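You operate a simulated robot arm through the tools that you are given. There is no shell and no other tool. Be economical: measure what you need, move in short steps, check, and stop when the job is done.

You run a simulated two-armed robot. Do the job below in one go: nothing can be reset, and whatever is moved stays where it is left.

TASK
Put the blue cleaning pad on the second shelf from the bottom of the oak bookcase. Press the stop key of the tape machine three times. Push the top left drawer of the grey cabinet shut. Shut the right drawer of the guitar bench. Press the high tuner button two times. Any order will do. Set down upright: blue cleaning pad.

It is judged by the outcome, as a careful person would: the job done as asked, and still so three seconds after it is handed in. It fails if anything else is knocked over, pushed out of place, dropped, spilled or broken.

THE ROBOT
Two 7-joint arms with fingered hands on one trunk, on a base that drives. Base frame: it is fixed to the floor where the robot stands at the start and does not move with it; the origin is under the middle of the robot, x ahead of it, y to its left, z up; the surface under the hand at the start is at about z = 0.81. Lengths are in m, angles in degrees, forces in N, time in s.
The left shoulder is at the start at [0.049, 0.125, 1.18], the right one opposite. With the tool pointing down near the work surface each hand reaches from about 0.42 to 0.84 m from the robot's upright axis, wherever it stands, measured 20 degrees to its own side. Places, roughly: blue cleaning pad [0.5, 0.25, 0.75]; high tuner button [-5.4, -1.9, 1.2]; right drawer of the guitar bench [-5.1, -1.6, 0.7]; second shelf of the oak bookcase (83x26 cm) [-3.5, -0.54, 0.5]; stop key of the tape machine [0.4, 0.1, 0.8]; top left drawer of the grey cabinet [-5, 0.5, 0.7]. Payload 3.6 kg a hand.
Tool frame (each hand has its own): the origin (TCP) lies between the finger pads and is the grasp point; the fingertips stand 0.034 m ahead of it; z points along the fingers, y is the line along which they close. Largest opening 0.116 m; the body of the gripper starts 0.04 m behind the TCP. The gripper is a hand of 5 fingers: y runs from the thumb to the fingers, the wrist lies at [-0.016, -0.16, -0.164] in the tool frame.
Orientation is told as [roll, pitch, yaw] about the base's x, y, z axes, in that order, counted from this pose: with the fingers straight down and the wrist toward the robot, the tool's x, y and z point along [0, 1, 0], [1, 0, 0] and [0, 0, -1] of the base frame.

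THE INTERFACE
- The arms move only by the tool apply_moves. It takes "left_deltas", "right_deltas" or both (then of equal length, played together; a hand with none holds still); each is a list of rows, each a list of 6 numbers: the shift along the tool's x, y, z in units of 25 mm (1.0 is 25 mm), then the turn, a rotation vector about the tool's x, y, z in units of 5 degrees (1.0 is 5 degrees). In form: [[x, y, z, ax, ay, az], ...]. A call has 1 to 10 rows; each row shifts and turns the commanded pose from where the row before left it, along the tool's axes as they then stand. A call with a number of a shift or a turn outside -1 to 1 is refused whole. Rows are played at 5 a second. More than 0.05 m and 8.6 degrees between two rows, and nothing of the call is played. Where a pose cannot be reached the arm comes as near as it can. A force on the tool above 40 N (or 10 N above the force at the start of the call, whichever is more), or a blocked arm, ends the call early, and 0.2 s more pass. In this call time passes only in rows, and 0.2 s behind the last. The reply holds the time, the measured pose of the TCP, the force on the tool along the base axes, the opening and the grip force, in the units named above and with some noise, with the torque about the TCP (base axes, N m) and any sound that the robot's microphone picked up, and new pictures: "views" is both (left out), scene, wrist or none (wrist: the cameras of the hands that moved).
- Cameras (640 x 400 px; columns grow to the right, rows downward): "scene" is now at [0.1319, 0.0331, 1.3544]; the picture's right is [0.37, -0.93, 0.00], its down [-0.52, -0.21, -0.82] and it looks along [0.77, 0.31, -0.57] (base axes); focal length 268 px, centre (320, 200). "left" rides on the left gripper at [-0.069, -0.134, -0.11] in its tool frame; the picture's right is [-0.77, -0.19, 0.61], its down [0.59, -0.58, 0.57] and it looks along [0.25, 0.79, 0.55] (tool axes); focal length 256 px, centre (320, 200). "right" rides on the right gripper at [0.069, -0.134, -0.11] in its tool frame; the picture's right is [-0.77, 0.19, -0.61], its down [-0.59, -0.58, 0.56] and it looks along [-0.25, 0.80, 0.55] (tool axes); focal length 256 px, centre (320, 200).
- slide_trunk(by): slides the trunk up (or, below 0, down) by that many m; the arms and the scene camera ride with it, the base frame stays. It gives what a move gives, with no picture.
- drive_base(legs): drives the robot by 1 to 6 legs, each [ahead, turn to the left] in m and degrees, along the robot's own axes; the way and the turn of a leg run together, so that a leg with both is an arc; at most 1.5 m and 180 degrees a leg. The arms and the cameras ride along, it lands a little off, and it stops where it bumps. It gives what a move gives, and a new picture of the scene camera.
- finger_targets(index, middle, ring, little, thumb_bend, thumb_turn, hand): sets how far each is bent, from 0 (flat) to 1 (curled in); at 0.3 the hand is open as for a grip, at 0.7 the pads meet at the TCP. One left out holds its place. A second passes; each finger stops where it meets its share of the squeeze, and holds until it gets a number again. It is the only way to open and close the hand. It gives what a move gives, with no picture; readings hold the bend of each and the force on index, middle, ring, little, thumb and palm. thumb_turn goes from beside the hand (0) to across from the fingers (1), as for a grip.
- aim_head(pan, tilt): turns the head with the scene camera to pan (to the left, within 86 degrees either way) and tilt (down, from -29 to 69), counted from straight ahead of the robot. It gives what a move gives, and a new picture of the scene camera.
- pixel_to_xyz(camera, pixels): there is no depth. For up to 12 entries [column, row, z] of the newest picture of that camera ("zoom" is the newest enlarged one), the place [x, y] in the base frame at which the ray of that pixel passes the height z, good to about 0.002 m. The clock stands still meanwhile.
- close_up(camera, box): a new picture of the part [left, top, right, bottom] of that camera's present view, enlarged. The clock stands still meanwhile.
- finish_job(): hands the job in; it is judged then, once.

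Work in short steps. Measure before you move; look again where a grasp or a placing could have gone wrong, and mend it. You have 110 turns and 260 pictures in all, those below and enlarged ones among them. Open the grippers and draw the arms clear of the work before you hand the job in, unless the task says otherwise; then end with one line.

The tools are called after "Call:" by a JSON object that holds its "method" and its "body". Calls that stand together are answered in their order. apply_moves: Moves the arms, as the interface text tells. Its arguments: {"type":"object","properties":{"left_deltas":{"type":"array","items":{"type":"array","items":{"type":"number"}}},"right_deltas":{"type":"array","items":{"type":"array","items":{"type":"number"}}},"views":{"type":"string","enum":["both","scene","wrist","none"]}},"required":[]} The other tools are called the same way: slide_trunk (by) slides the trunk up or down; finger_targets (index, middle, ring, little, thumb_bend, thumb_turn, hand) moves the fingers one by one; drive_base (legs) drives the base; aim_head (pan, tilt) turns the head that bears the scene camera; pixel_to_xyz (camera, pixels) gives the place at which the rays of pixels pass given heights; close_up (camera, box) takes an enlarged picture of a part of a camera's view; finish_job () hands the job in.

At the start:

```text
time_s: 0.0
left_tool_pos: [0.4626, 0.3804, 1.1808]
left_ee_rot: [0.0, -0.1, -0.1]
left_contact_force: [-0.1, -0.1, 0.2]
left_ft_torque: [-0.02, 0.0, 0.01]
left_grip_width: 0.1159
left_gripper_force: 0.0
left_shape: jaw
left_bend: [0.3, 0.3, 0.3, 0.3, 0.3, 0.97]
left_finger forces: [0.1, 0.1, 0.1, 0.1, 0.0, 0.0]
right_tool_pos: [0.4949, -0.0651, 1.1824]
right_ee_rot: [0.0, 0.0, 0.0]
right_contact_force: [0.6, -0.8, -0.5]
right_ft_torque: [0.02, -0.02, -0.01]
right_grip_width: 0.1159
right_gripper_force: 0.1
right_shape: jaw
right_bend: [0.3, 0.3, 0.3, 0.3, 0.3, 0.97]
right_finger forces: [0.0, 0.0, 0.0, 0.0, 0.0, 0.0]
trunk travel left (down, up): [-0.375, 0.387]
robot x, y, heading: [0.0015, 0.0013, 0.0]
head pan, tilt: [21.8, 34.4]
```

scene: 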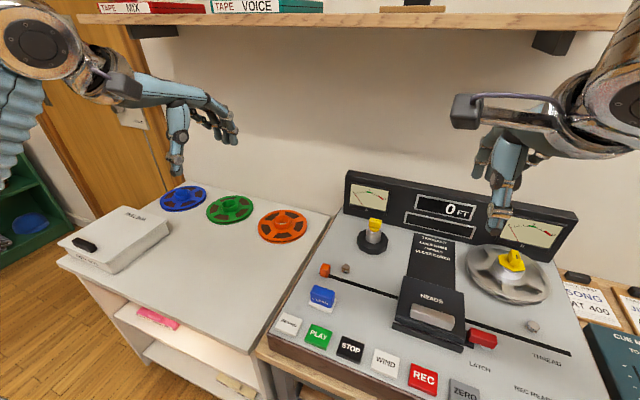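
right: 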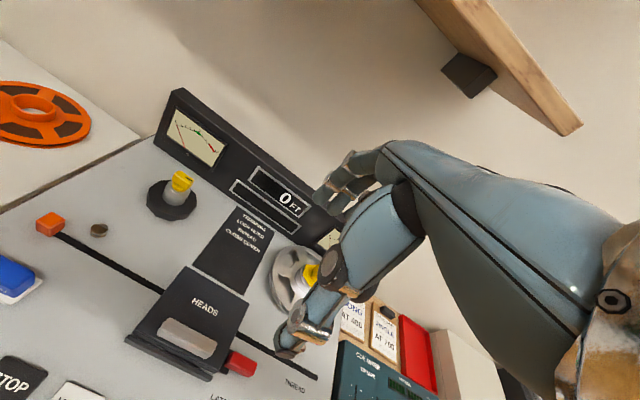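
left: 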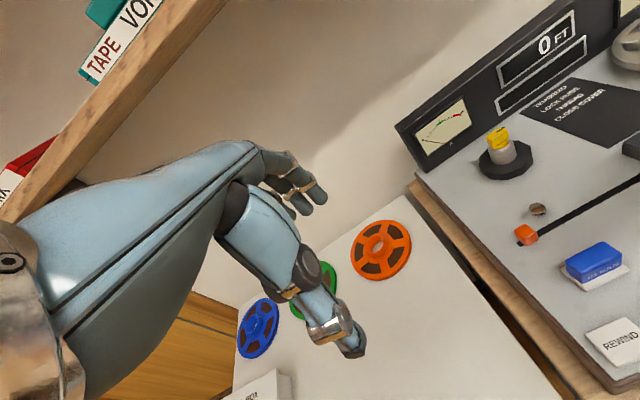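

The blue pad shows at about (321,297) and the STOP key at (350,348) in the scene picture. I'll enlarge that area and measure.

Call:
{"method": "close_up", "body": {"camera": "scene", "box": [260, 260, 420, 380]}}

Call:
{"method": "pixel_to_xyz", "body": {"camera": "scene", "pixels": [[350, 345, 0.8], [350, 345, 0.82], [321, 297, 0.82], [309, 297, 0.8], [333, 305, 0.8], [321, 290, 0.84], [289, 323, 0.82]]}}

```text
3.33 times, centred on (340, 320) of scene
```

zoom: 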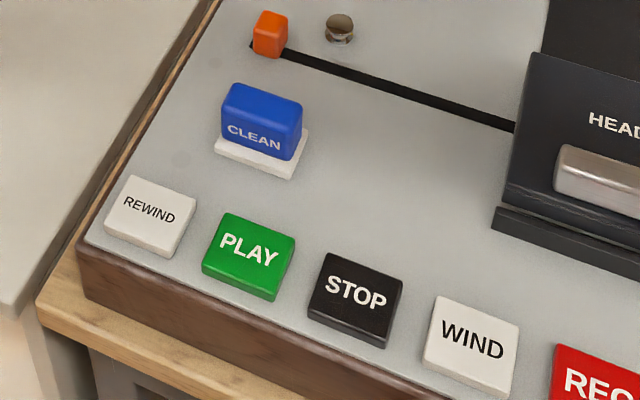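

```text
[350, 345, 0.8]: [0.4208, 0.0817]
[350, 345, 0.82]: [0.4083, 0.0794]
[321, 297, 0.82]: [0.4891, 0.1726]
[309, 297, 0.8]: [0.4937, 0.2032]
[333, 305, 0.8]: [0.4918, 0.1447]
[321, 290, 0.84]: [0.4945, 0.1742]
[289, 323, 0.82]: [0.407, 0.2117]
```

I'll triangulate using the left camera too, to pin the heights of the deck, pad and keys.

Call:
{"method": "pixel_to_xyz", "body": {"camera": "left", "pixels": [[566, 263, 0.75], [566, 263, 0.8], [566, 263, 0.85], [526, 243, 0.75], [526, 243, 0.8], [526, 243, 0.85], [587, 334, 0.8], [587, 334, 0.85]]}}

Call:
{"method": "close_up", "body": {"camera": "left", "box": [480, 200, 640, 300]}}

Call:
{"method": "pixel_to_xyz", "body": {"camera": "scene", "pixels": [[324, 275, 0.75], [324, 275, 0.8], [324, 275, 0.85], [345, 270, 0.75], [345, 270, 0.8], [345, 270, 0.85]]}}

```text
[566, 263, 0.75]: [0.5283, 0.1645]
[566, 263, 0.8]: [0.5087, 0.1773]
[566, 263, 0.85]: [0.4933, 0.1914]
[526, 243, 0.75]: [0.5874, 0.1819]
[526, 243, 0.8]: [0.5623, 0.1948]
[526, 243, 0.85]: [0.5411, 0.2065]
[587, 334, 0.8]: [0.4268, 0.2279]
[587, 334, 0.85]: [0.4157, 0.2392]
```

```text
4.00 times, centred on (560, 250) of left
```

zoom: 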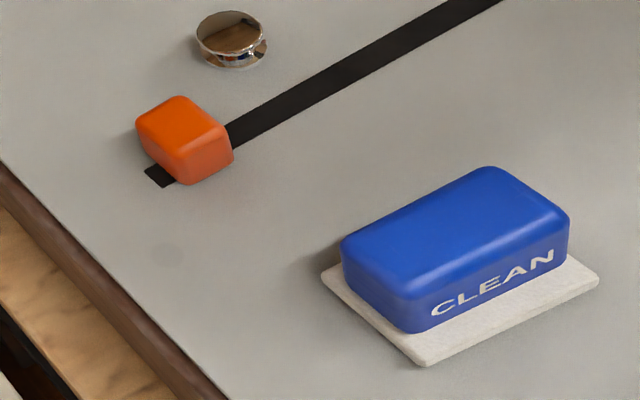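

```text
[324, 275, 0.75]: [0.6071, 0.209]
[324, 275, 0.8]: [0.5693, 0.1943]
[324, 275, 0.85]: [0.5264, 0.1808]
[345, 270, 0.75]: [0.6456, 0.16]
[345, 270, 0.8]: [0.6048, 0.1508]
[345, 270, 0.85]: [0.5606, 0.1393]
```

Deck looks to be at z≈0.80. Measure the pad's felt corners and blue top corners in the zoom picture.

Call:
{"method": "pixel_to_xyz", "body": {"camera": "zoom", "pixels": [[323, 275, 0.805], [422, 364, 0.805], [598, 280, 0.805], [342, 242, 0.83], [410, 302, 0.83], [568, 214, 0.83], [487, 168, 0.83], [487, 168, 0.845], [342, 242, 0.845], [410, 302, 0.845], [568, 214, 0.845]]}}

Call:
{"method": "close_up", "body": {"camera": "scene", "box": [280, 270, 376, 330]}}

```text
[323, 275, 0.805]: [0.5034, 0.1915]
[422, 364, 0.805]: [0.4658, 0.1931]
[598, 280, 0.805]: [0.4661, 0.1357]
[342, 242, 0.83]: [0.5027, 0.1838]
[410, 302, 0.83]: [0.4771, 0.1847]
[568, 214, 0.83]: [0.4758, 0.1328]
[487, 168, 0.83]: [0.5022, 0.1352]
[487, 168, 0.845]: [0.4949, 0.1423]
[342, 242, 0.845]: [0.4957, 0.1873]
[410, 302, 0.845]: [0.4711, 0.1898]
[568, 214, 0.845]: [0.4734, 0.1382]
```

```text
6.67 times, centred on (328, 300) of scene
```

zoom: 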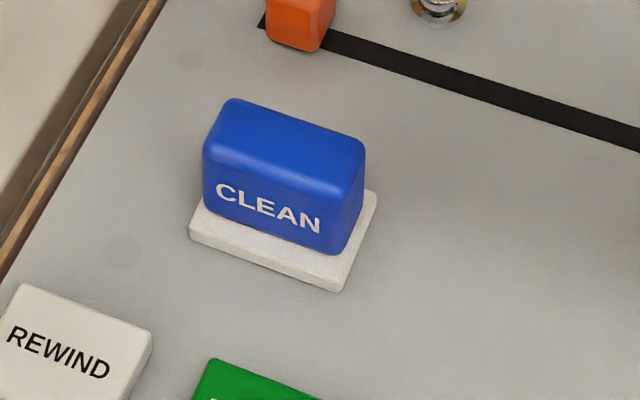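

Call:
{"method": "pixel_to_xyz", "body": {"camera": "zoom", "pixels": [[189, 228, 0.805], [340, 284, 0.805], [377, 192, 0.805], [203, 148, 0.84], [357, 180, 0.84], [232, 98, 0.84], [362, 140, 0.84], [203, 148, 0.85], [350, 175, 0.85], [232, 98, 0.85], [362, 140, 0.85]]}}

```text
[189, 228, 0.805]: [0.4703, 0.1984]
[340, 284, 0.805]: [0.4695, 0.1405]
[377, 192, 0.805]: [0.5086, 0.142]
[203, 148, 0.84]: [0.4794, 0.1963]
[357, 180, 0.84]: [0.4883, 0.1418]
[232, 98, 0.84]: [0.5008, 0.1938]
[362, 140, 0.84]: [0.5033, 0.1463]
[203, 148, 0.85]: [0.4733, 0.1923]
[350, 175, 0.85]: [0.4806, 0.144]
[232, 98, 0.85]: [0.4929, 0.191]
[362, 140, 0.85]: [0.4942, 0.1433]
```

Pad: centre ≈(0.487,0.166), felt bottom ~0.80, top ~0.847. The STOP key is a little close to the axis, so I back up 0.1 m and make a pointing index on the left hand.

Call:
{"method": "drive_base", "body": {"legs": [[-0.1, 0]]}}

Call:
{"method": "finger_targets", "body": {"hand": "left", "index": 0.3, "middle": 1, "ring": 1, "little": 1, "thumb_bend": 0, "thumb_turn": 0}}

Call:
{"method": "aim_head", "body": {"pan": 18, "tilt": 38}}

Call:
{"method": "close_up", "body": {"camera": "left", "box": [0, 0, 640, 400]}}

```text
time_s: 1.3
left_tool_pos: [0.3728, 0.3796, 1.1792]
left_ee_rot: [0.5, 0.4, 0.1]
left_contact_force: [-4.5, 0.2, 0.5]
left_ft_torque: [-0.02, -0.32, 0.07]
left_grip_width: 0.1157
left_gripper_force: 0.0
left_shape: jaw
left_bend: [0.3, 0.3, 0.3, 0.3, 0.3, 0.97]
left_finger forces: [0.0, 0.1, 0.0, 0.0, 0.0, 0.0]
right_tool_pos: [0.4047, -0.0638, 1.1756]
right_ee_rot: [1.1, 0.4, 0.7]
right_contact_force: [-3.1, 5.1, -6.5]
right_ft_torque: [-0.16, -0.29, -0.16]
right_grip_width: 0.1159
right_gripper_force: 0.0
right_shape: jaw
right_bend: [0.3, 0.3, 0.3, 0.3, 0.3, 0.97]
right_finger forces: [0.1, 0.0, 0.0, 0.0, 0.1, 0.0]
trunk travel left (down, up): [-0.375, 0.387]
robot x, y, heading: [-0.093, 0.0012, -0.3]
head pan, tilt: [21.8, 34.4]
stopped in leg 1: the robot was blocked; the commanded pose is now the measured one
```

scene: 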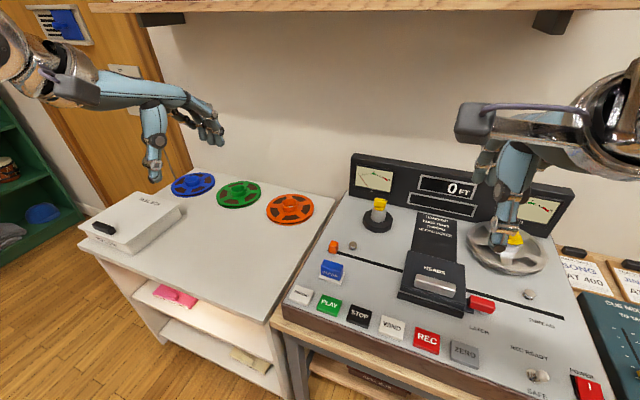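

```text
time_s: 1.7
left_tool_pos: [0.3118, 0.3636, 1.1267]
left_ee_rot: [2.8, 9.5, -2.5]
left_contact_force: [-1.7, -1.1, -0.2]
left_ft_torque: [0.11, 0.03, 0.07]
left_grip_width: 0.1317
left_gripper_force: 0.0
left_shape: fingers
left_bend: [0.3, 0.78, 0.78, 0.78, 0.0, 0.46]
left_finger forces: [0.0, 0.0, 0.0, 0.1, 0.0, 0.0]
right_tool_pos: [0.3553, -0.0254, 1.2077]
right_ee_rot: [7.1, -4.1, 9.2]
right_contact_force: [-0.2, 1.4, -0.8]
right_ft_torque: [-0.12, -0.04, 0.0]
right_grip_width: 0.116
right_gripper_force: 0.2
right_shape: jaw
right_bend: [0.3, 0.3, 0.3, 0.3, 0.3, 0.97]
right_finger forces: [0.1, 0.1, 0.0, 0.0, 0.0, 0.0]
trunk travel left (down, up): [-0.375, 0.387]
robot x, y, heading: [-0.0971, -0.0025, -0.0]
head pan, tilt: [21.8, 34.4]
stopped (left hand): the arm was blocked; the commanded pose is now the measured one
```

```text
time_s: 2.3
left_tool_pos: [0.281, 0.3788, 1.1803]
left_ee_rot: [1.4, -0.5, -0.1]
left_contact_force: [1.3, 1.7, -0.9]
left_ft_torque: [-0.06, 0.07, -0.05]
left_grip_width: 0.1586
left_gripper_force: 0.1
left_shape: fingers
left_bend: [0.3, 1.0, 1.0, 1.0, 0.0, 0.0]
left_finger forces: [0.0, 0.0, 0.0, 0.2, 0.1, 0.0]
right_tool_pos: [0.3137, -0.0546, 1.2036]
right_ee_rot: [2.0, -5.2, 2.8]
right_contact_force: [2.2, 1.1, -2.5]
right_ft_torque: [-0.04, 0.04, 0.01]
right_grip_width: 0.1157
right_gripper_force: 0.0
right_shape: jaw
right_bend: [0.3, 0.3, 0.3, 0.3, 0.3, 0.97]
right_finger forces: [0.0, 0.0, 0.0, 0.0, 0.0, 0.0]
trunk travel left (down, up): [-0.375, 0.387]
robot x, y, heading: [-0.1007, 0.0012, 0.5]
head pan, tilt: [18.0, 38.0]
```

scene: 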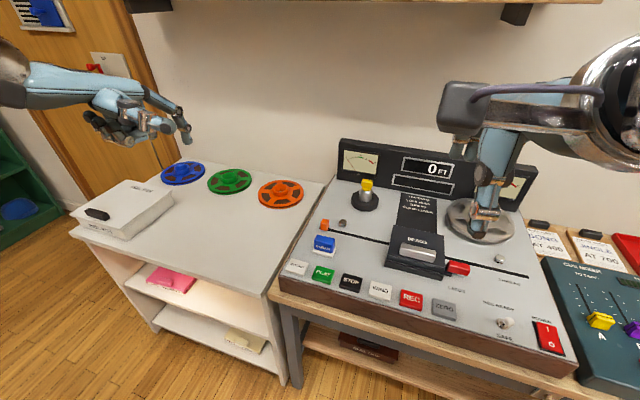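

```text
1.00 times, centred on (320, 200) of left (not enlarged: the box is as wide or as high as the picture)
```

zoom: 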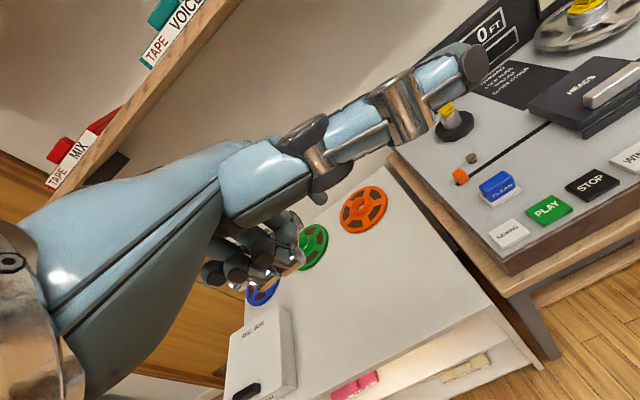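

The hand moved and the arms settled. I look closely at the left hand to see which finger is where.

Call:
{"method": "close_up", "body": {"camera": "scene", "box": [20, 40, 260, 190]}}

```text
2.67 times, centred on (140, 115) of scene
```

zoom: 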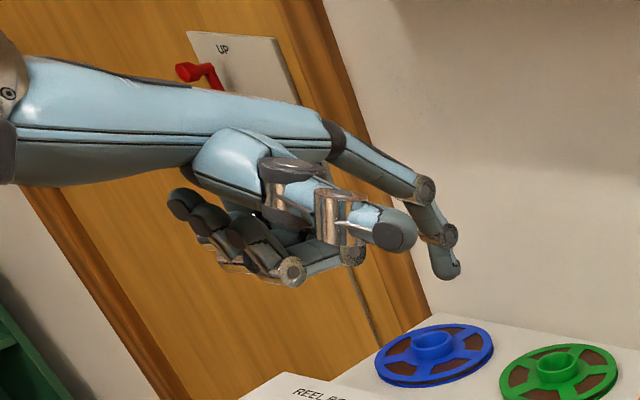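

Index points forward-down; bend it more so it points down, and see the tip from the scene camera.

Call:
{"method": "finger_targets", "body": {"hand": "left", "index": 0.5}}

Call:
{"method": "close_up", "body": {"camera": "scene", "box": [20, 40, 260, 190]}}

```text
time_s: 3.3
left_tool_pos: [0.2999, 0.3738, 1.1748]
left_ee_rot: [1.4, 0.7, -0.5]
left_contact_force: [0.9, -0.1, -0.1]
left_ft_torque: [0.04, 0.08, 0.03]
left_grip_width: 0.1423
left_gripper_force: 0.1
left_shape: fingers
left_bend: [0.5, 1.0, 1.0, 1.0, 0.0, 0.0]
left_finger forces: [0.0, 0.0, 0.0, 0.0, 0.1, 0.1]
right_tool_pos: [0.3306, -0.061, 1.2014]
right_ee_rot: [2.0, -5.2, 2.2]
right_contact_force: [-0.3, -7.7, 7.0]
right_ft_torque: [0.35, 0.16, 0.18]
right_grip_width: 0.1159
right_gripper_force: 0.0
right_shape: jaw
right_bend: [0.3, 0.3, 0.3, 0.3, 0.3, 0.97]
right_finger forces: [0.0, 0.0, 0.0, 0.1, 0.0, 0.0]
trunk travel left (down, up): [-0.375, 0.387]
robot x, y, heading: [-0.1011, -0.0001, 0.1]
head pan, tilt: [18.0, 38.0]
```

```text
2.67 times, centred on (140, 115) of scene
```

zoom: 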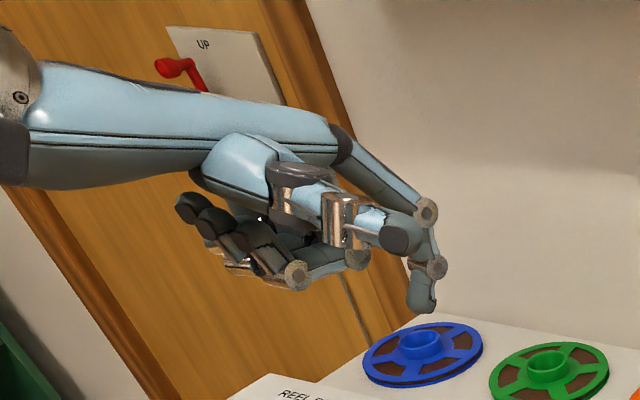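

Call:
{"method": "pixel_to_xyz", "body": {"camera": "zoom", "pixels": [[420, 312, 1.15], [420, 312, 1.13], [420, 312, 1.11]]}}

Call:
{"method": "close_up", "body": {"camera": "scene", "box": [270, 220, 430, 320]}}

```text
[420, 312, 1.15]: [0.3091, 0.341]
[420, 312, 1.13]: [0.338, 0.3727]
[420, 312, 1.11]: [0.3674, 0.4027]
```

```text
4.00 times, centred on (350, 270) of scene
```

zoom: 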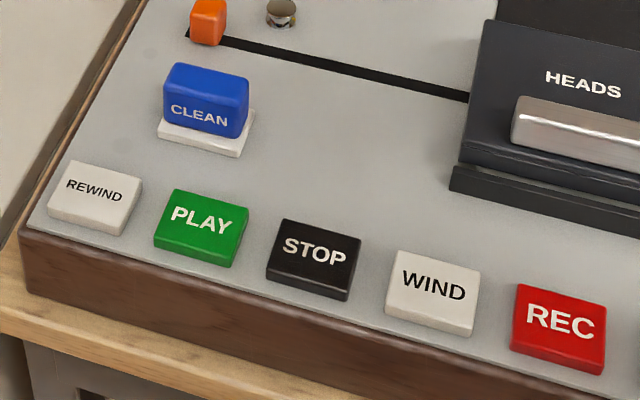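

Call:
{"method": "pixel_to_xyz", "body": {"camera": "zoom", "pixels": [[315, 250, 0.815], [315, 250, 0.82], [290, 220, 0.82], [360, 237, 0.82], [268, 267, 0.82], [348, 290, 0.82], [204, 108, 0.825]]}}

Call:
{"method": "aim_head", "body": {"pan": 10, "tilt": 45}}

```text
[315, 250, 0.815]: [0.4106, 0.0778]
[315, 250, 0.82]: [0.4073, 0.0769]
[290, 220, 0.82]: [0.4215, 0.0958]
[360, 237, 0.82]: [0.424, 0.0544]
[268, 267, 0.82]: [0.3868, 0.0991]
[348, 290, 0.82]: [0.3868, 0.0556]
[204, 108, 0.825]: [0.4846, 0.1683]
```

```text
time_s: 4.0
left_tool_pos: [0.2935, 0.3773, 1.1758]
left_ee_rot: [1.5, 0.4, -0.3]
left_contact_force: [-1.0, 0.5, 0.1]
left_ft_torque: [0.0, -0.03, -0.01]
left_grip_width: 0.1423
left_gripper_force: 0.0
left_shape: fingers
left_bend: [0.5, 1.0, 1.0, 1.0, 0.0, 0.0]
left_finger forces: [0.1, 0.1, 0.1, 0.0, 0.1, 0.0]
right_tool_pos: [0.3256, -0.0516, 1.202]
right_ee_rot: [2.9, -5.0, 3.4]
right_contact_force: [0.3, -1.2, -0.2]
right_ft_torque: [-0.01, -0.03, 0.0]
right_grip_width: 0.1158
right_gripper_force: 0.0
right_shape: jaw
right_bend: [0.3, 0.3, 0.3, 0.3, 0.3, 0.97]
right_finger forces: [0.0, 0.0, 0.1, 0.1, 0.0, 0.0]
trunk travel left (down, up): [-0.375, 0.387]
robot x, y, heading: [-0.1003, -0.0008, 0.0]
head pan, tilt: [10.0, 45.0]
```

scene: 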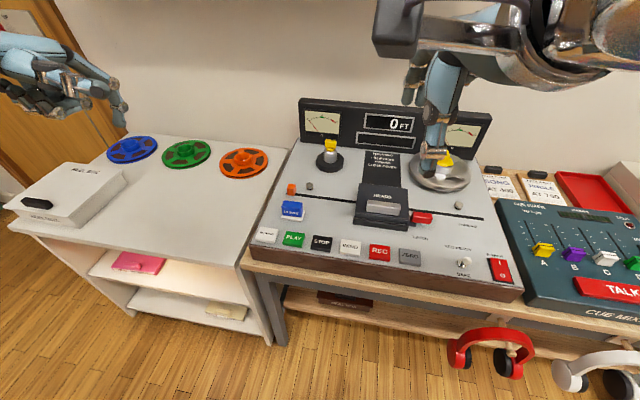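

Move left hand over the STOP key (key top ≈(0.405,0.077,0.82)), and the right arm aside.

Call:
{"method": "apply_moves", "body": {"left_deltas": [[-1, 0.41, 0.8, 0, 0, 0], [-1, 0.41, 0.8, 0, 0, 0], [-1, 0.41, 0.8, 0, 0, 0], [-1, 0.41, 0.8, 0, 0, 0], [-1, 0.41, 0.8, 0, 0, 0], [-1, 0.41, 0.8, 0, 0, 0], [-1, 0.41, 0.8, 0, 0, 0], [-1, 0.41, 0.8, 0, 0, 0], [-1, 0.41, 0.8, 0, 0, 0], [-1, 0.41, 0.8, 0, 0, 0]], "right_deltas": [[-1, 0, 0, 0, 0, 0], [-1, 0, 0, 0, 0, 0], [-1, 0, 0, 0, 0, 0], [-1, 0, 0, 0, 0, 0], [-1, 0, 0, 0, 0, 0], [-1, 0, 0, 0, 0, 0], [0, 0, 0, 0, 0, 0], [0, 0, 0, 0, 0, 0], [0, 0, 0, 0, 0, 0], [0, 0, 0, 0, 0, 0]], "views": "scene"}}

```text
time_s: 6.2
left_tool_pos: [0.3946, 0.1291, 0.9693]
left_ee_rot: [1.4, 0.5, -0.3]
left_contact_force: [-0.1, -0.5, 0.1]
left_ft_torque: [0.01, 0.0, 0.05]
left_grip_width: 0.1424
left_gripper_force: 0.0
left_shape: fingers
left_bend: [0.5, 1.0, 1.0, 1.0, 0.0, 0.0]
left_finger forces: [0.0, 0.0, 0.0, 0.0, 0.0, 0.1]
right_tool_pos: [0.3363, -0.203, 1.1937]
right_ee_rot: [2.6, -5.0, 3.1]
right_contact_force: [0.0, -0.9, 0.3]
right_ft_torque: [0.01, 0.01, 0.03]
right_grip_width: 0.116
right_gripper_force: 0.1
right_shape: jaw
right_bend: [0.3, 0.3, 0.3, 0.3, 0.3, 0.97]
right_finger forces: [0.0, 0.0, 0.0, 0.0, 0.0, 0.1]
trunk travel left (down, up): [-0.375, 0.387]
robot x, y, heading: [-0.1011, -0.0009, 0.3]
head pan, tilt: [10.0, 45.0]
```

scene: 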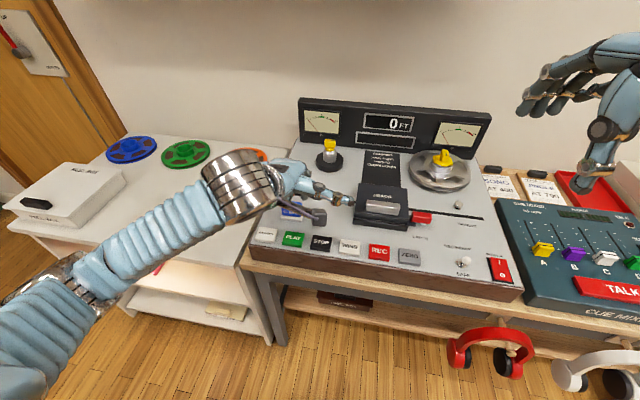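

Lower to hover with the tip just above the key.

Call:
{"method": "apply_moves", "body": {"left_deltas": [[-0.75, 0.05, 1, 0, 0, 0], [0, 0, 1, 0, 0, 0], [0, 0, 1, 0, 0, 0], [0, 0, 0.9, 0, 0, 0]], "views": "both"}}

Call:
{"method": "close_up", "body": {"camera": "scene", "box": [240, 180, 400, 280]}}

```text
time_s: 7.2
left_tool_pos: [0.3926, 0.1138, 0.8689]
left_ee_rot: [1.5, 0.6, -0.3]
left_contact_force: [0.0, 0.7, 0.5]
left_ft_torque: [-0.01, 0.01, 0.03]
left_grip_width: 0.1425
left_gripper_force: 0.1
left_shape: fingers
left_bend: [0.5, 1.0, 1.0, 1.0, 0.0, 0.0]
left_finger forces: [0.1, 0.1, 0.1, 0.1, 0.1, 0.0]
right_tool_pos: [0.3344, -0.2029, 1.1934]
right_ee_rot: [2.6, -5.1, 3.0]
right_contact_force: [-0.3, 0.0, 0.1]
right_ft_torque: [-0.04, -0.02, 0.01]
right_grip_width: 0.116
right_gripper_force: 0.1
right_shape: jaw
right_bend: [0.3, 0.3, 0.3, 0.3, 0.3, 0.97]
right_finger forces: [0.1, 0.1, 0.0, 0.0, 0.1, 0.0]
trunk travel left (down, up): [-0.375, 0.387]
robot x, y, heading: [-0.0979, -0.0046, 0.0]
head pan, tilt: [10.0, 45.0]
```

scene: 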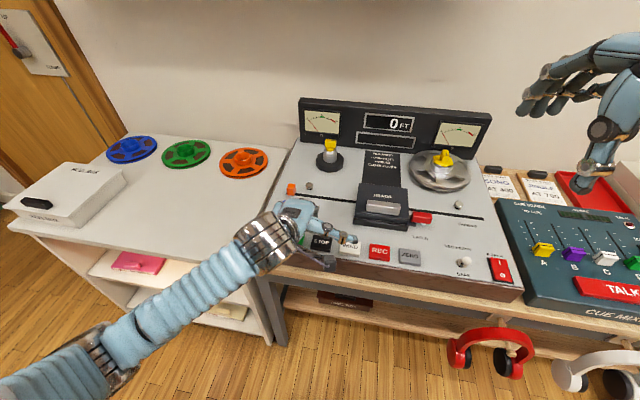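
left: 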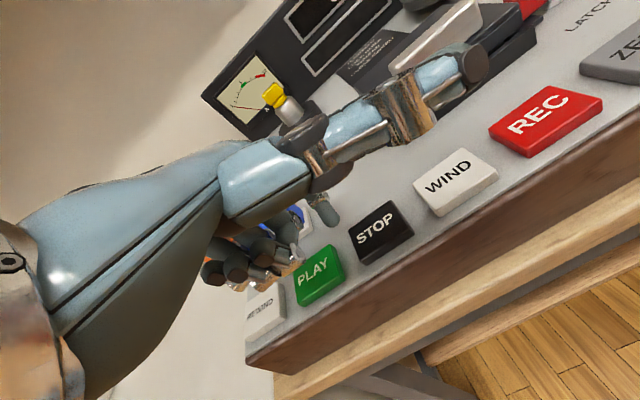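

```text
4.00 times, centred on (320, 230) of scene
```

zoom: 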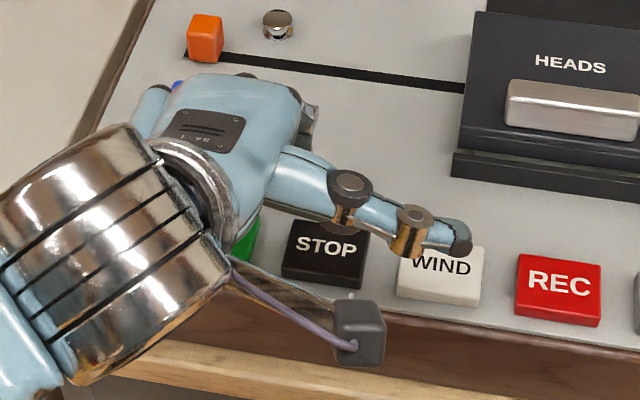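

The index tip shows at left (325,220), not yet over STOP (380,232). Measure.

Call:
{"method": "pixel_to_xyz", "body": {"camera": "left", "pixels": [[328, 224, 0.84], [328, 224, 0.845], [328, 224, 0.83], [380, 228, 0.82]]}}

Call:
{"method": "close_up", "body": {"camera": "left", "box": [240, 150, 480, 300]}}

```text
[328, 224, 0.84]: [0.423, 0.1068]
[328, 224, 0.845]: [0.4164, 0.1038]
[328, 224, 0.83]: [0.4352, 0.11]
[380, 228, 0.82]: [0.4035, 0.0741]
```

```text
2.67 times, centred on (360, 225) of left
```

zoom: 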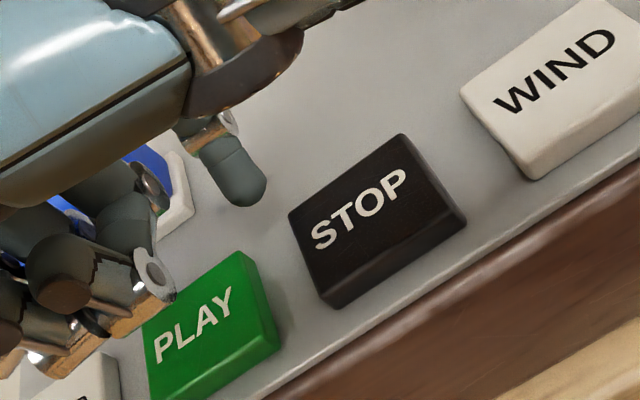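

Triangulating: tip offset is about (+0.036,-0.004,-0.041) from the TCP. I check how low the curled knuckles are over PLAY.

Call:
{"method": "pixel_to_xyz", "body": {"camera": "zoom", "pixels": [[160, 292, 0.83], [160, 292, 0.845], [160, 292, 0.86], [160, 292, 0.875], [245, 205, 0.825], [245, 205, 0.835], [245, 205, 0.845]]}}

```text
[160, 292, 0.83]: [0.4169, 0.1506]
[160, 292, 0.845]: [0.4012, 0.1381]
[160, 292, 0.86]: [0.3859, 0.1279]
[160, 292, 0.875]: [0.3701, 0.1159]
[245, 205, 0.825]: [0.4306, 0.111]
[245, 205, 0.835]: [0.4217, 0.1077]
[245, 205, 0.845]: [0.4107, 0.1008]
```

Knuckles ≈25 mm higher than the tip, fine. Raise slightly and shift over the key.

Call:
{"method": "apply_moves", "body": {"left_deltas": [[0, 0, -0.5, 0, 0, 0], [-0.65, -0.45, 0, 0, 0, 0], [-0.65, -0.45, 0, 0, 0, 0]], "views": "wrist"}}

Call:
{"method": "close_up", "body": {"camera": "left", "box": [240, 150, 480, 300]}}

Call:
{"method": "close_up", "body": {"camera": "scene", "box": [240, 180, 400, 280]}}

```text
time_s: 8.0
left_tool_pos: [0.371, 0.0799, 0.8813]
left_ee_rot: [1.5, 0.6, -0.3]
left_contact_force: [0.4, -0.3, 0.6]
left_ft_torque: [-0.01, -0.03, -0.01]
left_grip_width: 0.1424
left_gripper_force: 0.0
left_shape: fingers
left_bend: [0.5, 1.0, 1.0, 1.0, 0.0, 0.0]
left_finger forces: [0.1, 0.0, 0.0, 0.0, 0.0, 0.0]
right_tool_pos: [0.3352, -0.2033, 1.1935]
right_ee_rot: [2.5, -5.0, 3.0]
right_contact_force: [0.0, -0.2, 0.2]
right_ft_torque: [-0.01, 0.02, 0.01]
right_grip_width: 0.1158
right_gripper_force: 0.0
right_shape: jaw
right_bend: [0.3, 0.3, 0.3, 0.3, 0.3, 0.97]
right_finger forces: [0.0, 0.0, 0.0, 0.0, 0.0, 0.0]
trunk travel left (down, up): [-0.375, 0.387]
robot x, y, heading: [-0.0979, -0.0006, -0.1]
head pan, tilt: [10.0, 45.0]
```

left: 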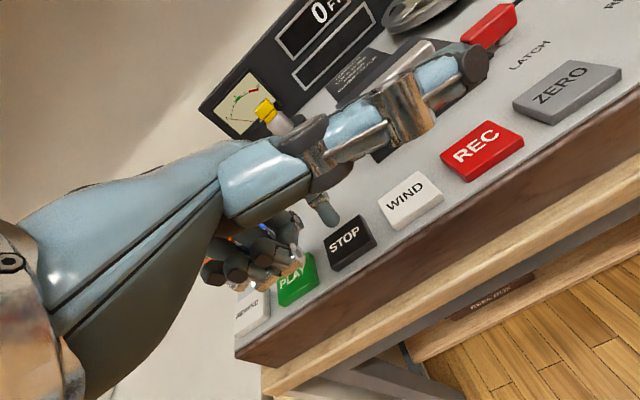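

```text
2.67 times, centred on (360, 225) of left
```

zoom: 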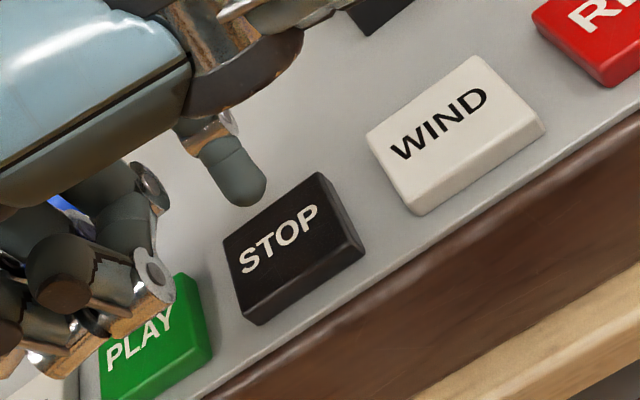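

```text
4.00 times, centred on (320, 230) of scene
```

zoom: 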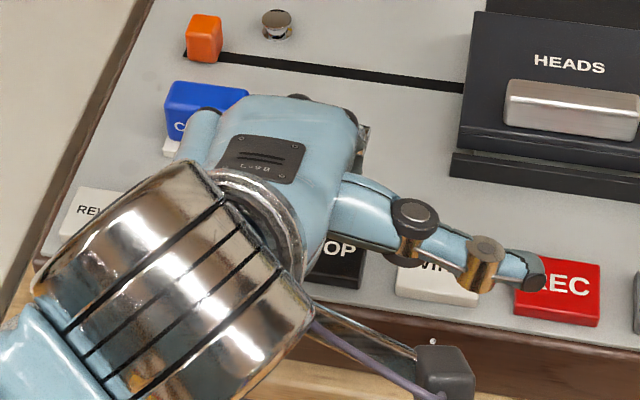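

Projected straight down, the tip lands close to the centre of STOP. Descend carefully.

Call:
{"method": "apply_moves", "body": {"left_deltas": [[0, 0, 0.5, 0, 0, 0], [0, 0, 0.25, 0, 0, 0]], "views": "none"}}

Call:
{"method": "close_up", "body": {"camera": "left", "box": [240, 150, 480, 300]}}

```text
time_s: 8.6
left_tool_pos: [0.3721, 0.0806, 0.8629]
left_ee_rot: [1.4, 0.4, -0.3]
left_contact_force: [0.2, 0.4, -0.5]
left_ft_torque: [-0.01, 0.01, -0.04]
left_grip_width: 0.1425
left_gripper_force: 0.0
left_shape: fingers
left_bend: [0.5, 1.0, 1.0, 1.0, 0.0, 0.0]
left_finger forces: [0.0, 0.0, 0.1, 0.0, 0.0, 0.0]
right_tool_pos: [0.3354, -0.2038, 1.1932]
right_ee_rot: [2.6, -5.0, 3.0]
right_contact_force: [-0.5, 1.2, -0.7]
right_ft_torque: [0.02, 0.02, 0.0]
right_grip_width: 0.116
right_gripper_force: 0.1
right_shape: jaw
right_bend: [0.3, 0.3, 0.3, 0.3, 0.3, 0.97]
right_finger forces: [0.1, 0.1, 0.0, 0.1, 0.1, 0.1]
trunk travel left (down, up): [-0.375, 0.387]
robot x, y, heading: [-0.0983, -0.0002, -0.0]
head pan, tilt: [10.0, 45.0]
```

```text
2.67 times, centred on (360, 225) of left
```

zoom: 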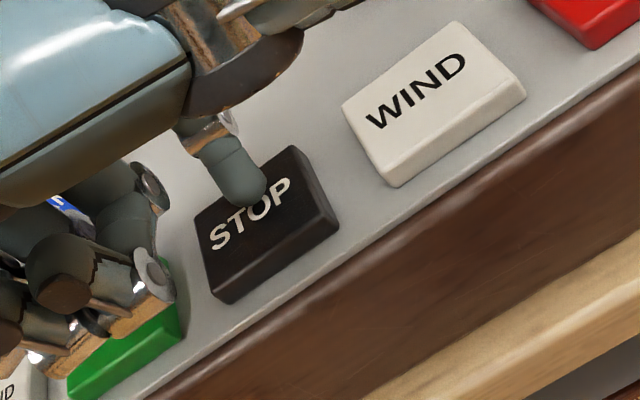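

Tip is over STOP and just above it. Press in small steps.

Call:
{"method": "apply_moves", "body": {"left_deltas": [[0, -0.1, 0.2, 0, 0, 0], [0, 0, 0.15, 0, 0, 0]], "views": "none"}}

Call:
{"method": "close_up", "body": {"camera": "left", "box": [240, 150, 480, 300]}}

```text
time_s: 9.2
left_tool_pos: [0.3685, 0.0826, 0.8565]
left_ee_rot: [1.2, 0.4, -0.2]
left_contact_force: [0.2, -0.3, 6.6]
left_ft_torque: [-0.11, -0.24, -0.02]
left_grip_width: 0.1425
left_gripper_force: 3.0
left_shape: fingers
left_bend: [0.5, 1.0, 1.0, 1.0, 0.0, 0.0]
left_finger forces: [6.2, 0.0, 0.1, 0.0, 0.0, 0.0]
right_tool_pos: [0.334, -0.2031, 1.1942]
right_ee_rot: [2.5, -5.0, 3.1]
right_contact_force: [0.4, -0.2, 0.6]
right_ft_torque: [-0.03, -0.03, 0.0]
right_grip_width: 0.1161
right_gripper_force: 0.2
right_shape: jaw
right_bend: [0.3, 0.3, 0.3, 0.3, 0.3, 0.97]
right_finger forces: [0.0, 0.0, 0.1, 0.1, 0.0, 0.1]
trunk travel left (down, up): [-0.375, 0.387]
robot x, y, heading: [-0.1004, 0.0009, 0.2]
head pan, tilt: [10.0, 45.0]
heard: click
```

```text
2.67 times, centred on (360, 225) of left
```

zoom: 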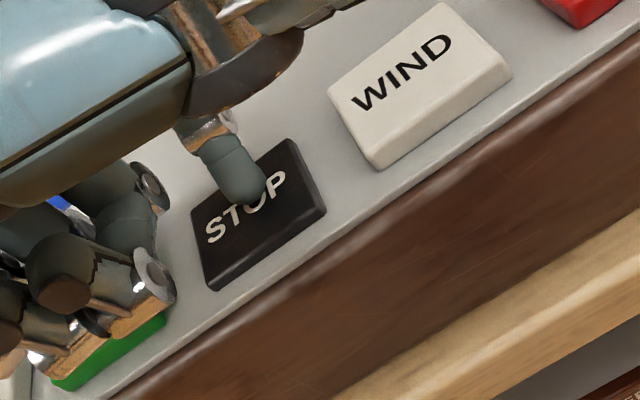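

One click heard (press 1). Lift fully, then press again.

Call:
{"method": "apply_moves", "body": {"left_deltas": [[0, 0, -0.6, 0, 0, 0], [0, 0, -0.2, 0, 0, 0], [0, 0, 0, 0, 0, 0]], "views": "none"}}

Call:
{"method": "apply_moves", "body": {"left_deltas": [[0, 0, 0.4, 0, 0, 0], [0, 0, 0.4, 0, 0, 0], [0, 0, 0, 0, 0, 0]], "views": "none"}}

```text
time_s: 10.0
left_tool_pos: [0.3679, 0.082, 0.8758]
left_ee_rot: [1.5, 0.5, -0.2]
left_contact_force: [0.6, -0.5, -1.0]
left_ft_torque: [0.02, 0.01, 0.01]
left_grip_width: 0.1422
left_gripper_force: 0.1
left_shape: fingers
left_bend: [0.5, 1.0, 1.0, 1.0, 0.0, 0.0]
left_finger forces: [0.0, 0.0, 0.0, 0.1, 0.1, 0.0]
right_tool_pos: [0.3357, -0.203, 1.1932]
right_ee_rot: [2.6, -5.0, 3.0]
right_contact_force: [-0.1, 0.1, 0.0]
right_ft_torque: [0.02, 0.02, 0.03]
right_grip_width: 0.1158
right_gripper_force: 0.0
right_shape: jaw
right_bend: [0.3, 0.3, 0.3, 0.3, 0.3, 0.97]
right_finger forces: [0.0, 0.0, 0.0, 0.1, 0.0, 0.0]
trunk travel left (down, up): [-0.375, 0.387]
robot x, y, heading: [-0.0986, -0.0014, -0.1]
head pan, tilt: [10.0, 45.0]
```

```text
time_s: 10.8
left_tool_pos: [0.3695, 0.0815, 0.8561]
left_ee_rot: [1.4, 0.5, -0.3]
left_contact_force: [0.3, -0.4, 5.5]
left_ft_torque: [-0.08, -0.21, 0.02]
left_grip_width: 0.1419
left_gripper_force: 2.5
left_shape: fingers
left_bend: [0.5, 1.0, 1.0, 1.0, 0.0, 0.0]
left_finger forces: [5.0, 0.0, 0.0, 0.1, 0.0, 0.1]
right_tool_pos: [0.3348, -0.2028, 1.1952]
right_ee_rot: [2.6, -4.9, 3.0]
right_contact_force: [-0.1, -0.2, 0.4]
right_ft_torque: [-0.04, -0.02, 0.01]
right_grip_width: 0.116
right_gripper_force: 0.1
right_shape: jaw
right_bend: [0.3, 0.3, 0.3, 0.3, 0.3, 0.97]
right_finger forces: [0.1, 0.0, 0.0, 0.1, 0.0, 0.0]
trunk travel left (down, up): [-0.375, 0.387]
robot x, y, heading: [-0.1009, 0.0022, 0.0]
head pan, tilt: [10.0, 45.0]
heard: click
```

Second click. Lift and press a third time.

Call:
{"method": "apply_moves", "body": {"left_deltas": [[0, 0, -0.6, 0, 0, 0], [0, 0, -0.2, 0, 0, 0], [0, 0, 0, 0, 0, 0]], "views": "none"}}

Call:
{"method": "apply_moves", "body": {"left_deltas": [[0, 0, 0.4, 0, 0, 0], [0, 0, 0.4, 0, 0, 0], [0, 0, 0, 0, 0, 0]], "views": "none"}}

```text
time_s: 11.6
left_tool_pos: [0.3677, 0.0802, 0.8752]
left_ee_rot: [1.4, 0.6, -0.2]
left_contact_force: [-0.1, 1.0, -0.9]
left_ft_torque: [0.02, 0.01, -0.01]
left_grip_width: 0.1423
left_gripper_force: 0.1
left_shape: fingers
left_bend: [0.5, 1.0, 1.0, 1.0, 0.0, 0.0]
left_finger forces: [0.0, 0.1, 0.1, 0.0, 0.1, 0.1]
right_tool_pos: [0.3359, -0.2039, 1.1952]
right_ee_rot: [2.7, -5.0, 3.0]
right_contact_force: [0.2, -0.7, 0.3]
right_ft_torque: [0.03, 0.0, -0.02]
right_grip_width: 0.1156
right_gripper_force: 0.1
right_shape: jaw
right_bend: [0.3, 0.3, 0.3, 0.3, 0.3, 0.97]
right_finger forces: [0.0, 0.1, 0.0, 0.0, 0.0, 0.0]
trunk travel left (down, up): [-0.375, 0.387]
robot x, y, heading: [-0.0979, -0.001, -0.2]
head pan, tilt: [10.0, 45.0]
```

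```text
time_s: 12.4
left_tool_pos: [0.3686, 0.0798, 0.8559]
left_ee_rot: [1.2, 0.3, -0.3]
left_contact_force: [-0.9, -0.2, 5.6]
left_ft_torque: [-0.14, -0.22, -0.04]
left_grip_width: 0.1418
left_gripper_force: 2.7
left_shape: fingers
left_bend: [0.51, 1.0, 1.0, 1.0, 0.0, 0.0]
left_finger forces: [6.3, 0.0, 0.1, 0.0, 0.0, 0.0]
right_tool_pos: [0.3343, -0.2041, 1.1944]
right_ee_rot: [2.7, -4.9, 3.0]
right_contact_force: [0.0, 0.9, 0.8]
right_ft_torque: [-0.02, -0.05, 0.0]
right_grip_width: 0.1159
right_gripper_force: 0.0
right_shape: jaw
right_bend: [0.3, 0.3, 0.3, 0.3, 0.3, 0.97]
right_finger forces: [0.0, 0.1, 0.0, 0.1, 0.0, 0.0]
trunk travel left (down, up): [-0.375, 0.387]
robot x, y, heading: [-0.0995, -0.0011, 0.3]
head pan, tilt: [10.0, 45.0]
heard: click
```

Three clicks in all. Lift, go above the pad, and open the hand for a grip.

Call:
{"method": "apply_moves", "body": {"left_deltas": [[0, 0, -1, 0, 0, 0], [0, 0, -1, 0, 0, 0], [0, 0, -1, 0, 0, 0], [0, 0, -1, 0, 0, 0], [0, 0, -1, 0, 0, 0], [0.8, 1, -0.5, 0, 0, 0], [0.8, 1, 0, 0, 0, 0], [0.8, 1, 0, 0, 0, 0], [0.5, 1, 0, 0, 0, 0], [0, 0.5, 0, 0, 0, 0]], "views": "none"}}

Call:
{"method": "finger_targets", "body": {"hand": "left", "index": 0.3, "middle": 0.3, "ring": 0.3, "little": 0.3, "thumb_bend": 0.3, "thumb_turn": 0.97}}

Call:
{"method": "close_up", "body": {"camera": "left", "box": [160, 100, 640, 400]}}

Call:
{"method": "close_up", "body": {"camera": "scene", "box": [200, 100, 440, 250]}}

```text
time_s: 14.6
left_tool_pos: [0.4837, 0.1506, 0.9938]
left_ee_rot: [1.4, 0.5, -0.4]
left_contact_force: [0.0, -0.6, 0.2]
left_ft_torque: [0.01, 0.01, -0.04]
left_grip_width: 0.1423
left_gripper_force: 0.0
left_shape: fingers
left_bend: [0.5, 1.0, 1.0, 1.0, 0.0, 0.0]
left_finger forces: [0.0, 0.0, 0.0, 0.0, 0.0, 0.0]
right_tool_pos: [0.3345, -0.2022, 1.1948]
right_ee_rot: [2.6, -5.0, 2.9]
right_contact_force: [0.6, -0.3, -0.1]
right_ft_torque: [-0.01, 0.06, 0.02]
right_grip_width: 0.1162
right_gripper_force: 0.0
right_shape: jaw
right_bend: [0.3, 0.3, 0.3, 0.3, 0.3, 0.97]
right_finger forces: [0.1, 0.0, 0.0, 0.0, 0.0, 0.1]
trunk travel left (down, up): [-0.375, 0.387]
robot x, y, heading: [-0.1015, -0.001, -0.1]
head pan, tilt: [10.0, 45.0]
```

```text
time_s: 15.6
left_tool_pos: [0.4831, 0.1494, 0.993]
left_ee_rot: [1.4, 0.4, -0.3]
left_contact_force: [0.0, 0.2, -0.6]
left_ft_torque: [-0.04, 0.05, 0.0]
left_grip_width: 0.1181
left_gripper_force: 0.0
left_shape: fingers
left_bend: [0.3, 0.3, 0.3, 0.3, 0.3, 0.94]
left_finger forces: [0.0, 0.0, 0.0, 0.0, 0.1, 0.0]
right_tool_pos: [0.3361, -0.2029, 1.1949]
right_ee_rot: [2.7, -5.0, 3.0]
right_contact_force: [0.4, -0.1, 0.5]
right_ft_torque: [-0.01, 0.03, 0.0]
right_grip_width: 0.1161
right_gripper_force: 0.0
right_shape: jaw
right_bend: [0.3, 0.3, 0.3, 0.3, 0.3, 0.97]
right_finger forces: [0.0, 0.0, 0.0, 0.0, 0.0, 0.1]
trunk travel left (down, up): [-0.375, 0.387]
robot x, y, heading: [-0.0979, 0.0008, 0.2]
head pan, tilt: [10.0, 45.0]
```

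```text
1.33 times, centred on (400, 250) of left
```

zoom: 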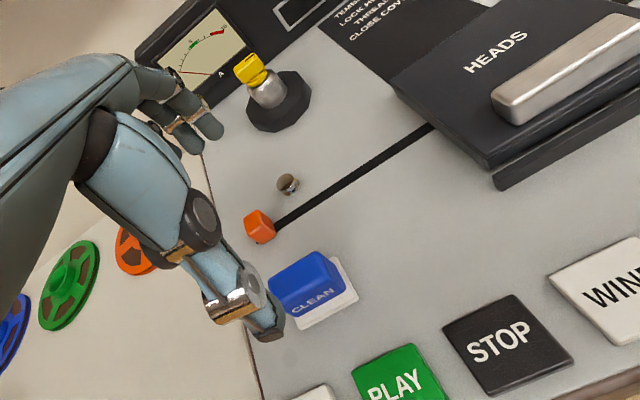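

```text
2.67 times, centred on (320, 175) of scene
```

zoom: 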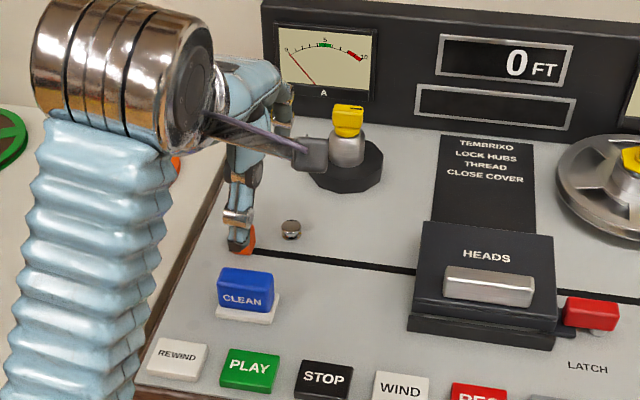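

Index is at tool x≈-0.015, thumb ≈0. I'll use index+middle+thumb, keep ring/little raised away from the orange knob, and descend to TCP z≈0.857.

Call:
{"method": "finger_targets", "body": {"hand": "left", "index": 0.42, "middle": 0.42, "ring": 0.15, "little": 0.15, "thumb_bend": 0.38, "thumb_turn": 1}}

Call:
{"method": "apply_moves", "body": {"left_deltas": [[0.4, 0, 1, -0.1, 0, 0], [0, 0, 1, 0, -0.2, 0], [0, 0, 1, 0, 0, 0], [0, 0, 0.9, 0, 0, 0]], "views": "both"}}

Call:
{"method": "close_up", "body": {"camera": "left", "box": [240, 150, 480, 400]}}

```text
time_s: 16.6
left_tool_pos: [0.4819, 0.1496, 0.9931]
left_ee_rot: [1.4, 0.5, -0.3]
left_contact_force: [0.4, 0.3, 0.2]
left_ft_torque: [-0.01, 0.0, 0.02]
left_grip_width: 0.0892
left_gripper_force: 0.1
left_shape: fingers
left_bend: [0.42, 0.42, 0.15, 0.15, 0.38, 0.98]
left_finger forces: [0.1, 0.0, 0.0, 0.0, 0.0, 0.0]
right_tool_pos: [0.3355, -0.203, 1.1938]
right_ee_rot: [2.8, -5.1, 3.0]
right_contact_force: [0.5, -0.5, 0.1]
right_ft_torque: [-0.04, -0.01, 0.01]
right_grip_width: 0.116
right_gripper_force: 0.1
right_shape: jaw
right_bend: [0.3, 0.3, 0.3, 0.3, 0.3, 0.97]
right_finger forces: [0.1, 0.0, 0.1, 0.0, 0.1, 0.1]
trunk travel left (down, up): [-0.375, 0.387]
robot x, y, heading: [-0.0981, 0.0018, 0.1]
head pan, tilt: [10.0, 45.0]
```

```text
time_s: 17.6
left_tool_pos: [0.482, 0.1612, 0.8947]
left_ee_rot: [0.4, 0.0, -0.3]
left_contact_force: [0.2, -0.3, 0.1]
left_ft_torque: [0.02, -0.02, 0.01]
left_grip_width: 0.0888
left_gripper_force: 0.0
left_shape: fingers
left_bend: [0.42, 0.42, 0.15, 0.15, 0.38, 0.98]
left_finger forces: [0.1, 0.0, 0.0, 0.0, 0.0, 0.1]
right_tool_pos: [0.3356, -0.2024, 1.1938]
right_ee_rot: [2.6, -5.0, 3.0]
right_contact_force: [0.1, 0.0, 0.0]
right_ft_torque: [0.01, 0.0, -0.04]
right_grip_width: 0.1159
right_gripper_force: 0.1
right_shape: jaw
right_bend: [0.3, 0.3, 0.3, 0.3, 0.3, 0.97]
right_finger forces: [0.1, 0.1, 0.0, 0.0, 0.1, 0.0]
trunk travel left (down, up): [-0.375, 0.387]
robot x, y, heading: [-0.0999, 0.0009, 0.1]
head pan, tilt: [10.0, 45.0]
```

scene: 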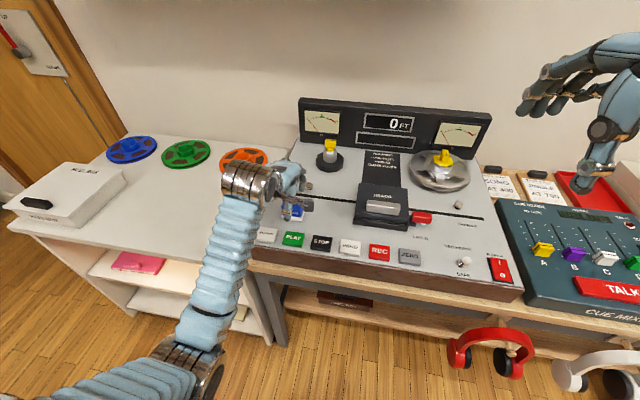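
left: 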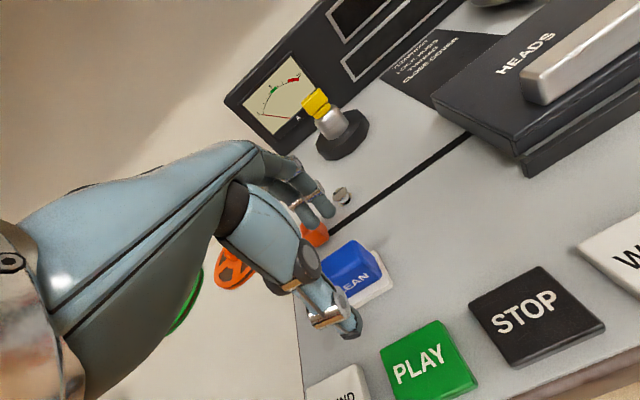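

```text
1.60 times, centred on (360, 275) of left
```

zoom: 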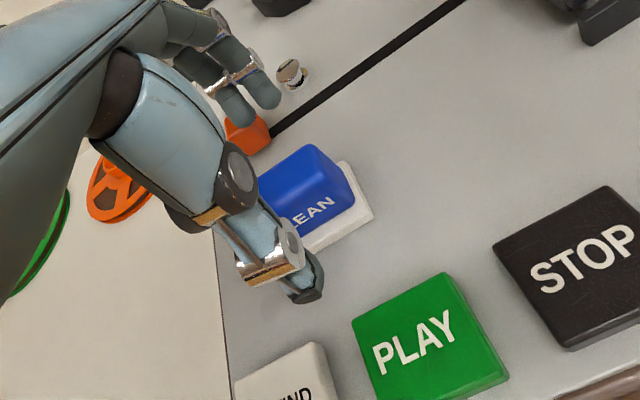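

The fingers straddle the block. Descend the last 37 mm.

Call:
{"method": "apply_moves", "body": {"left_deltas": [[0, 0.05, 0.8, 0, 0, 0], [0, 0, 0.7, 0, 0, 0]], "views": "none"}}

Call:
{"method": "close_up", "body": {"camera": "left", "box": [240, 150, 480, 400]}}

Call:
{"method": "close_up", "body": {"camera": "scene", "box": [220, 140, 380, 240]}}

```text
time_s: 18.2
left_tool_pos: [0.4833, 0.1603, 0.8594]
left_ee_rot: [0.4, 0.0, -0.3]
left_contact_force: [0.6, -0.1, -0.8]
left_ft_torque: [0.01, 0.03, 0.0]
left_grip_width: 0.0891
left_gripper_force: 0.1
left_shape: fingers
left_bend: [0.42, 0.42, 0.15, 0.15, 0.38, 0.98]
left_finger forces: [0.0, 0.0, 0.0, 0.0, 0.0, 0.1]
right_tool_pos: [0.3343, -0.2031, 1.1946]
right_ee_rot: [2.6, -4.9, 3.0]
right_contact_force: [0.8, -0.5, -0.2]
right_ft_torque: [0.03, -0.02, -0.03]
right_grip_width: 0.1159
right_gripper_force: 0.0
right_shape: jaw
right_bend: [0.3, 0.3, 0.3, 0.3, 0.3, 0.97]
right_finger forces: [0.0, 0.1, 0.1, 0.1, 0.0, 0.1]
trunk travel left (down, up): [-0.375, 0.387]
robot x, y, heading: [-0.098, 0.0009, 0.2]
head pan, tilt: [10.0, 45.0]
```

```text
1.60 times, centred on (360, 275) of left
```

zoom: 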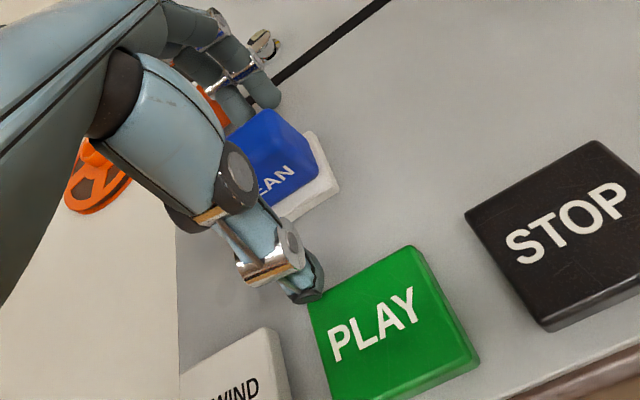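

```text
4.00 times, centred on (300, 190) of scene
```

zoom: 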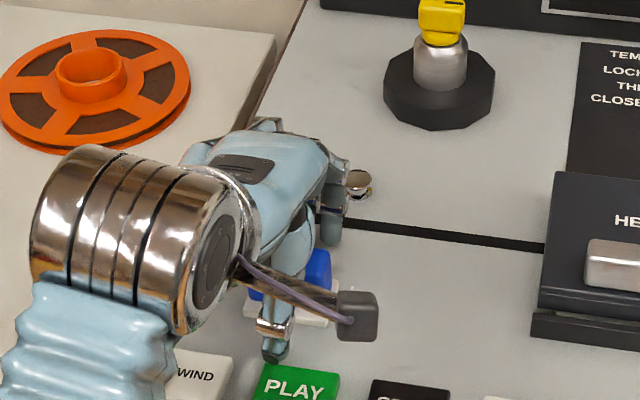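

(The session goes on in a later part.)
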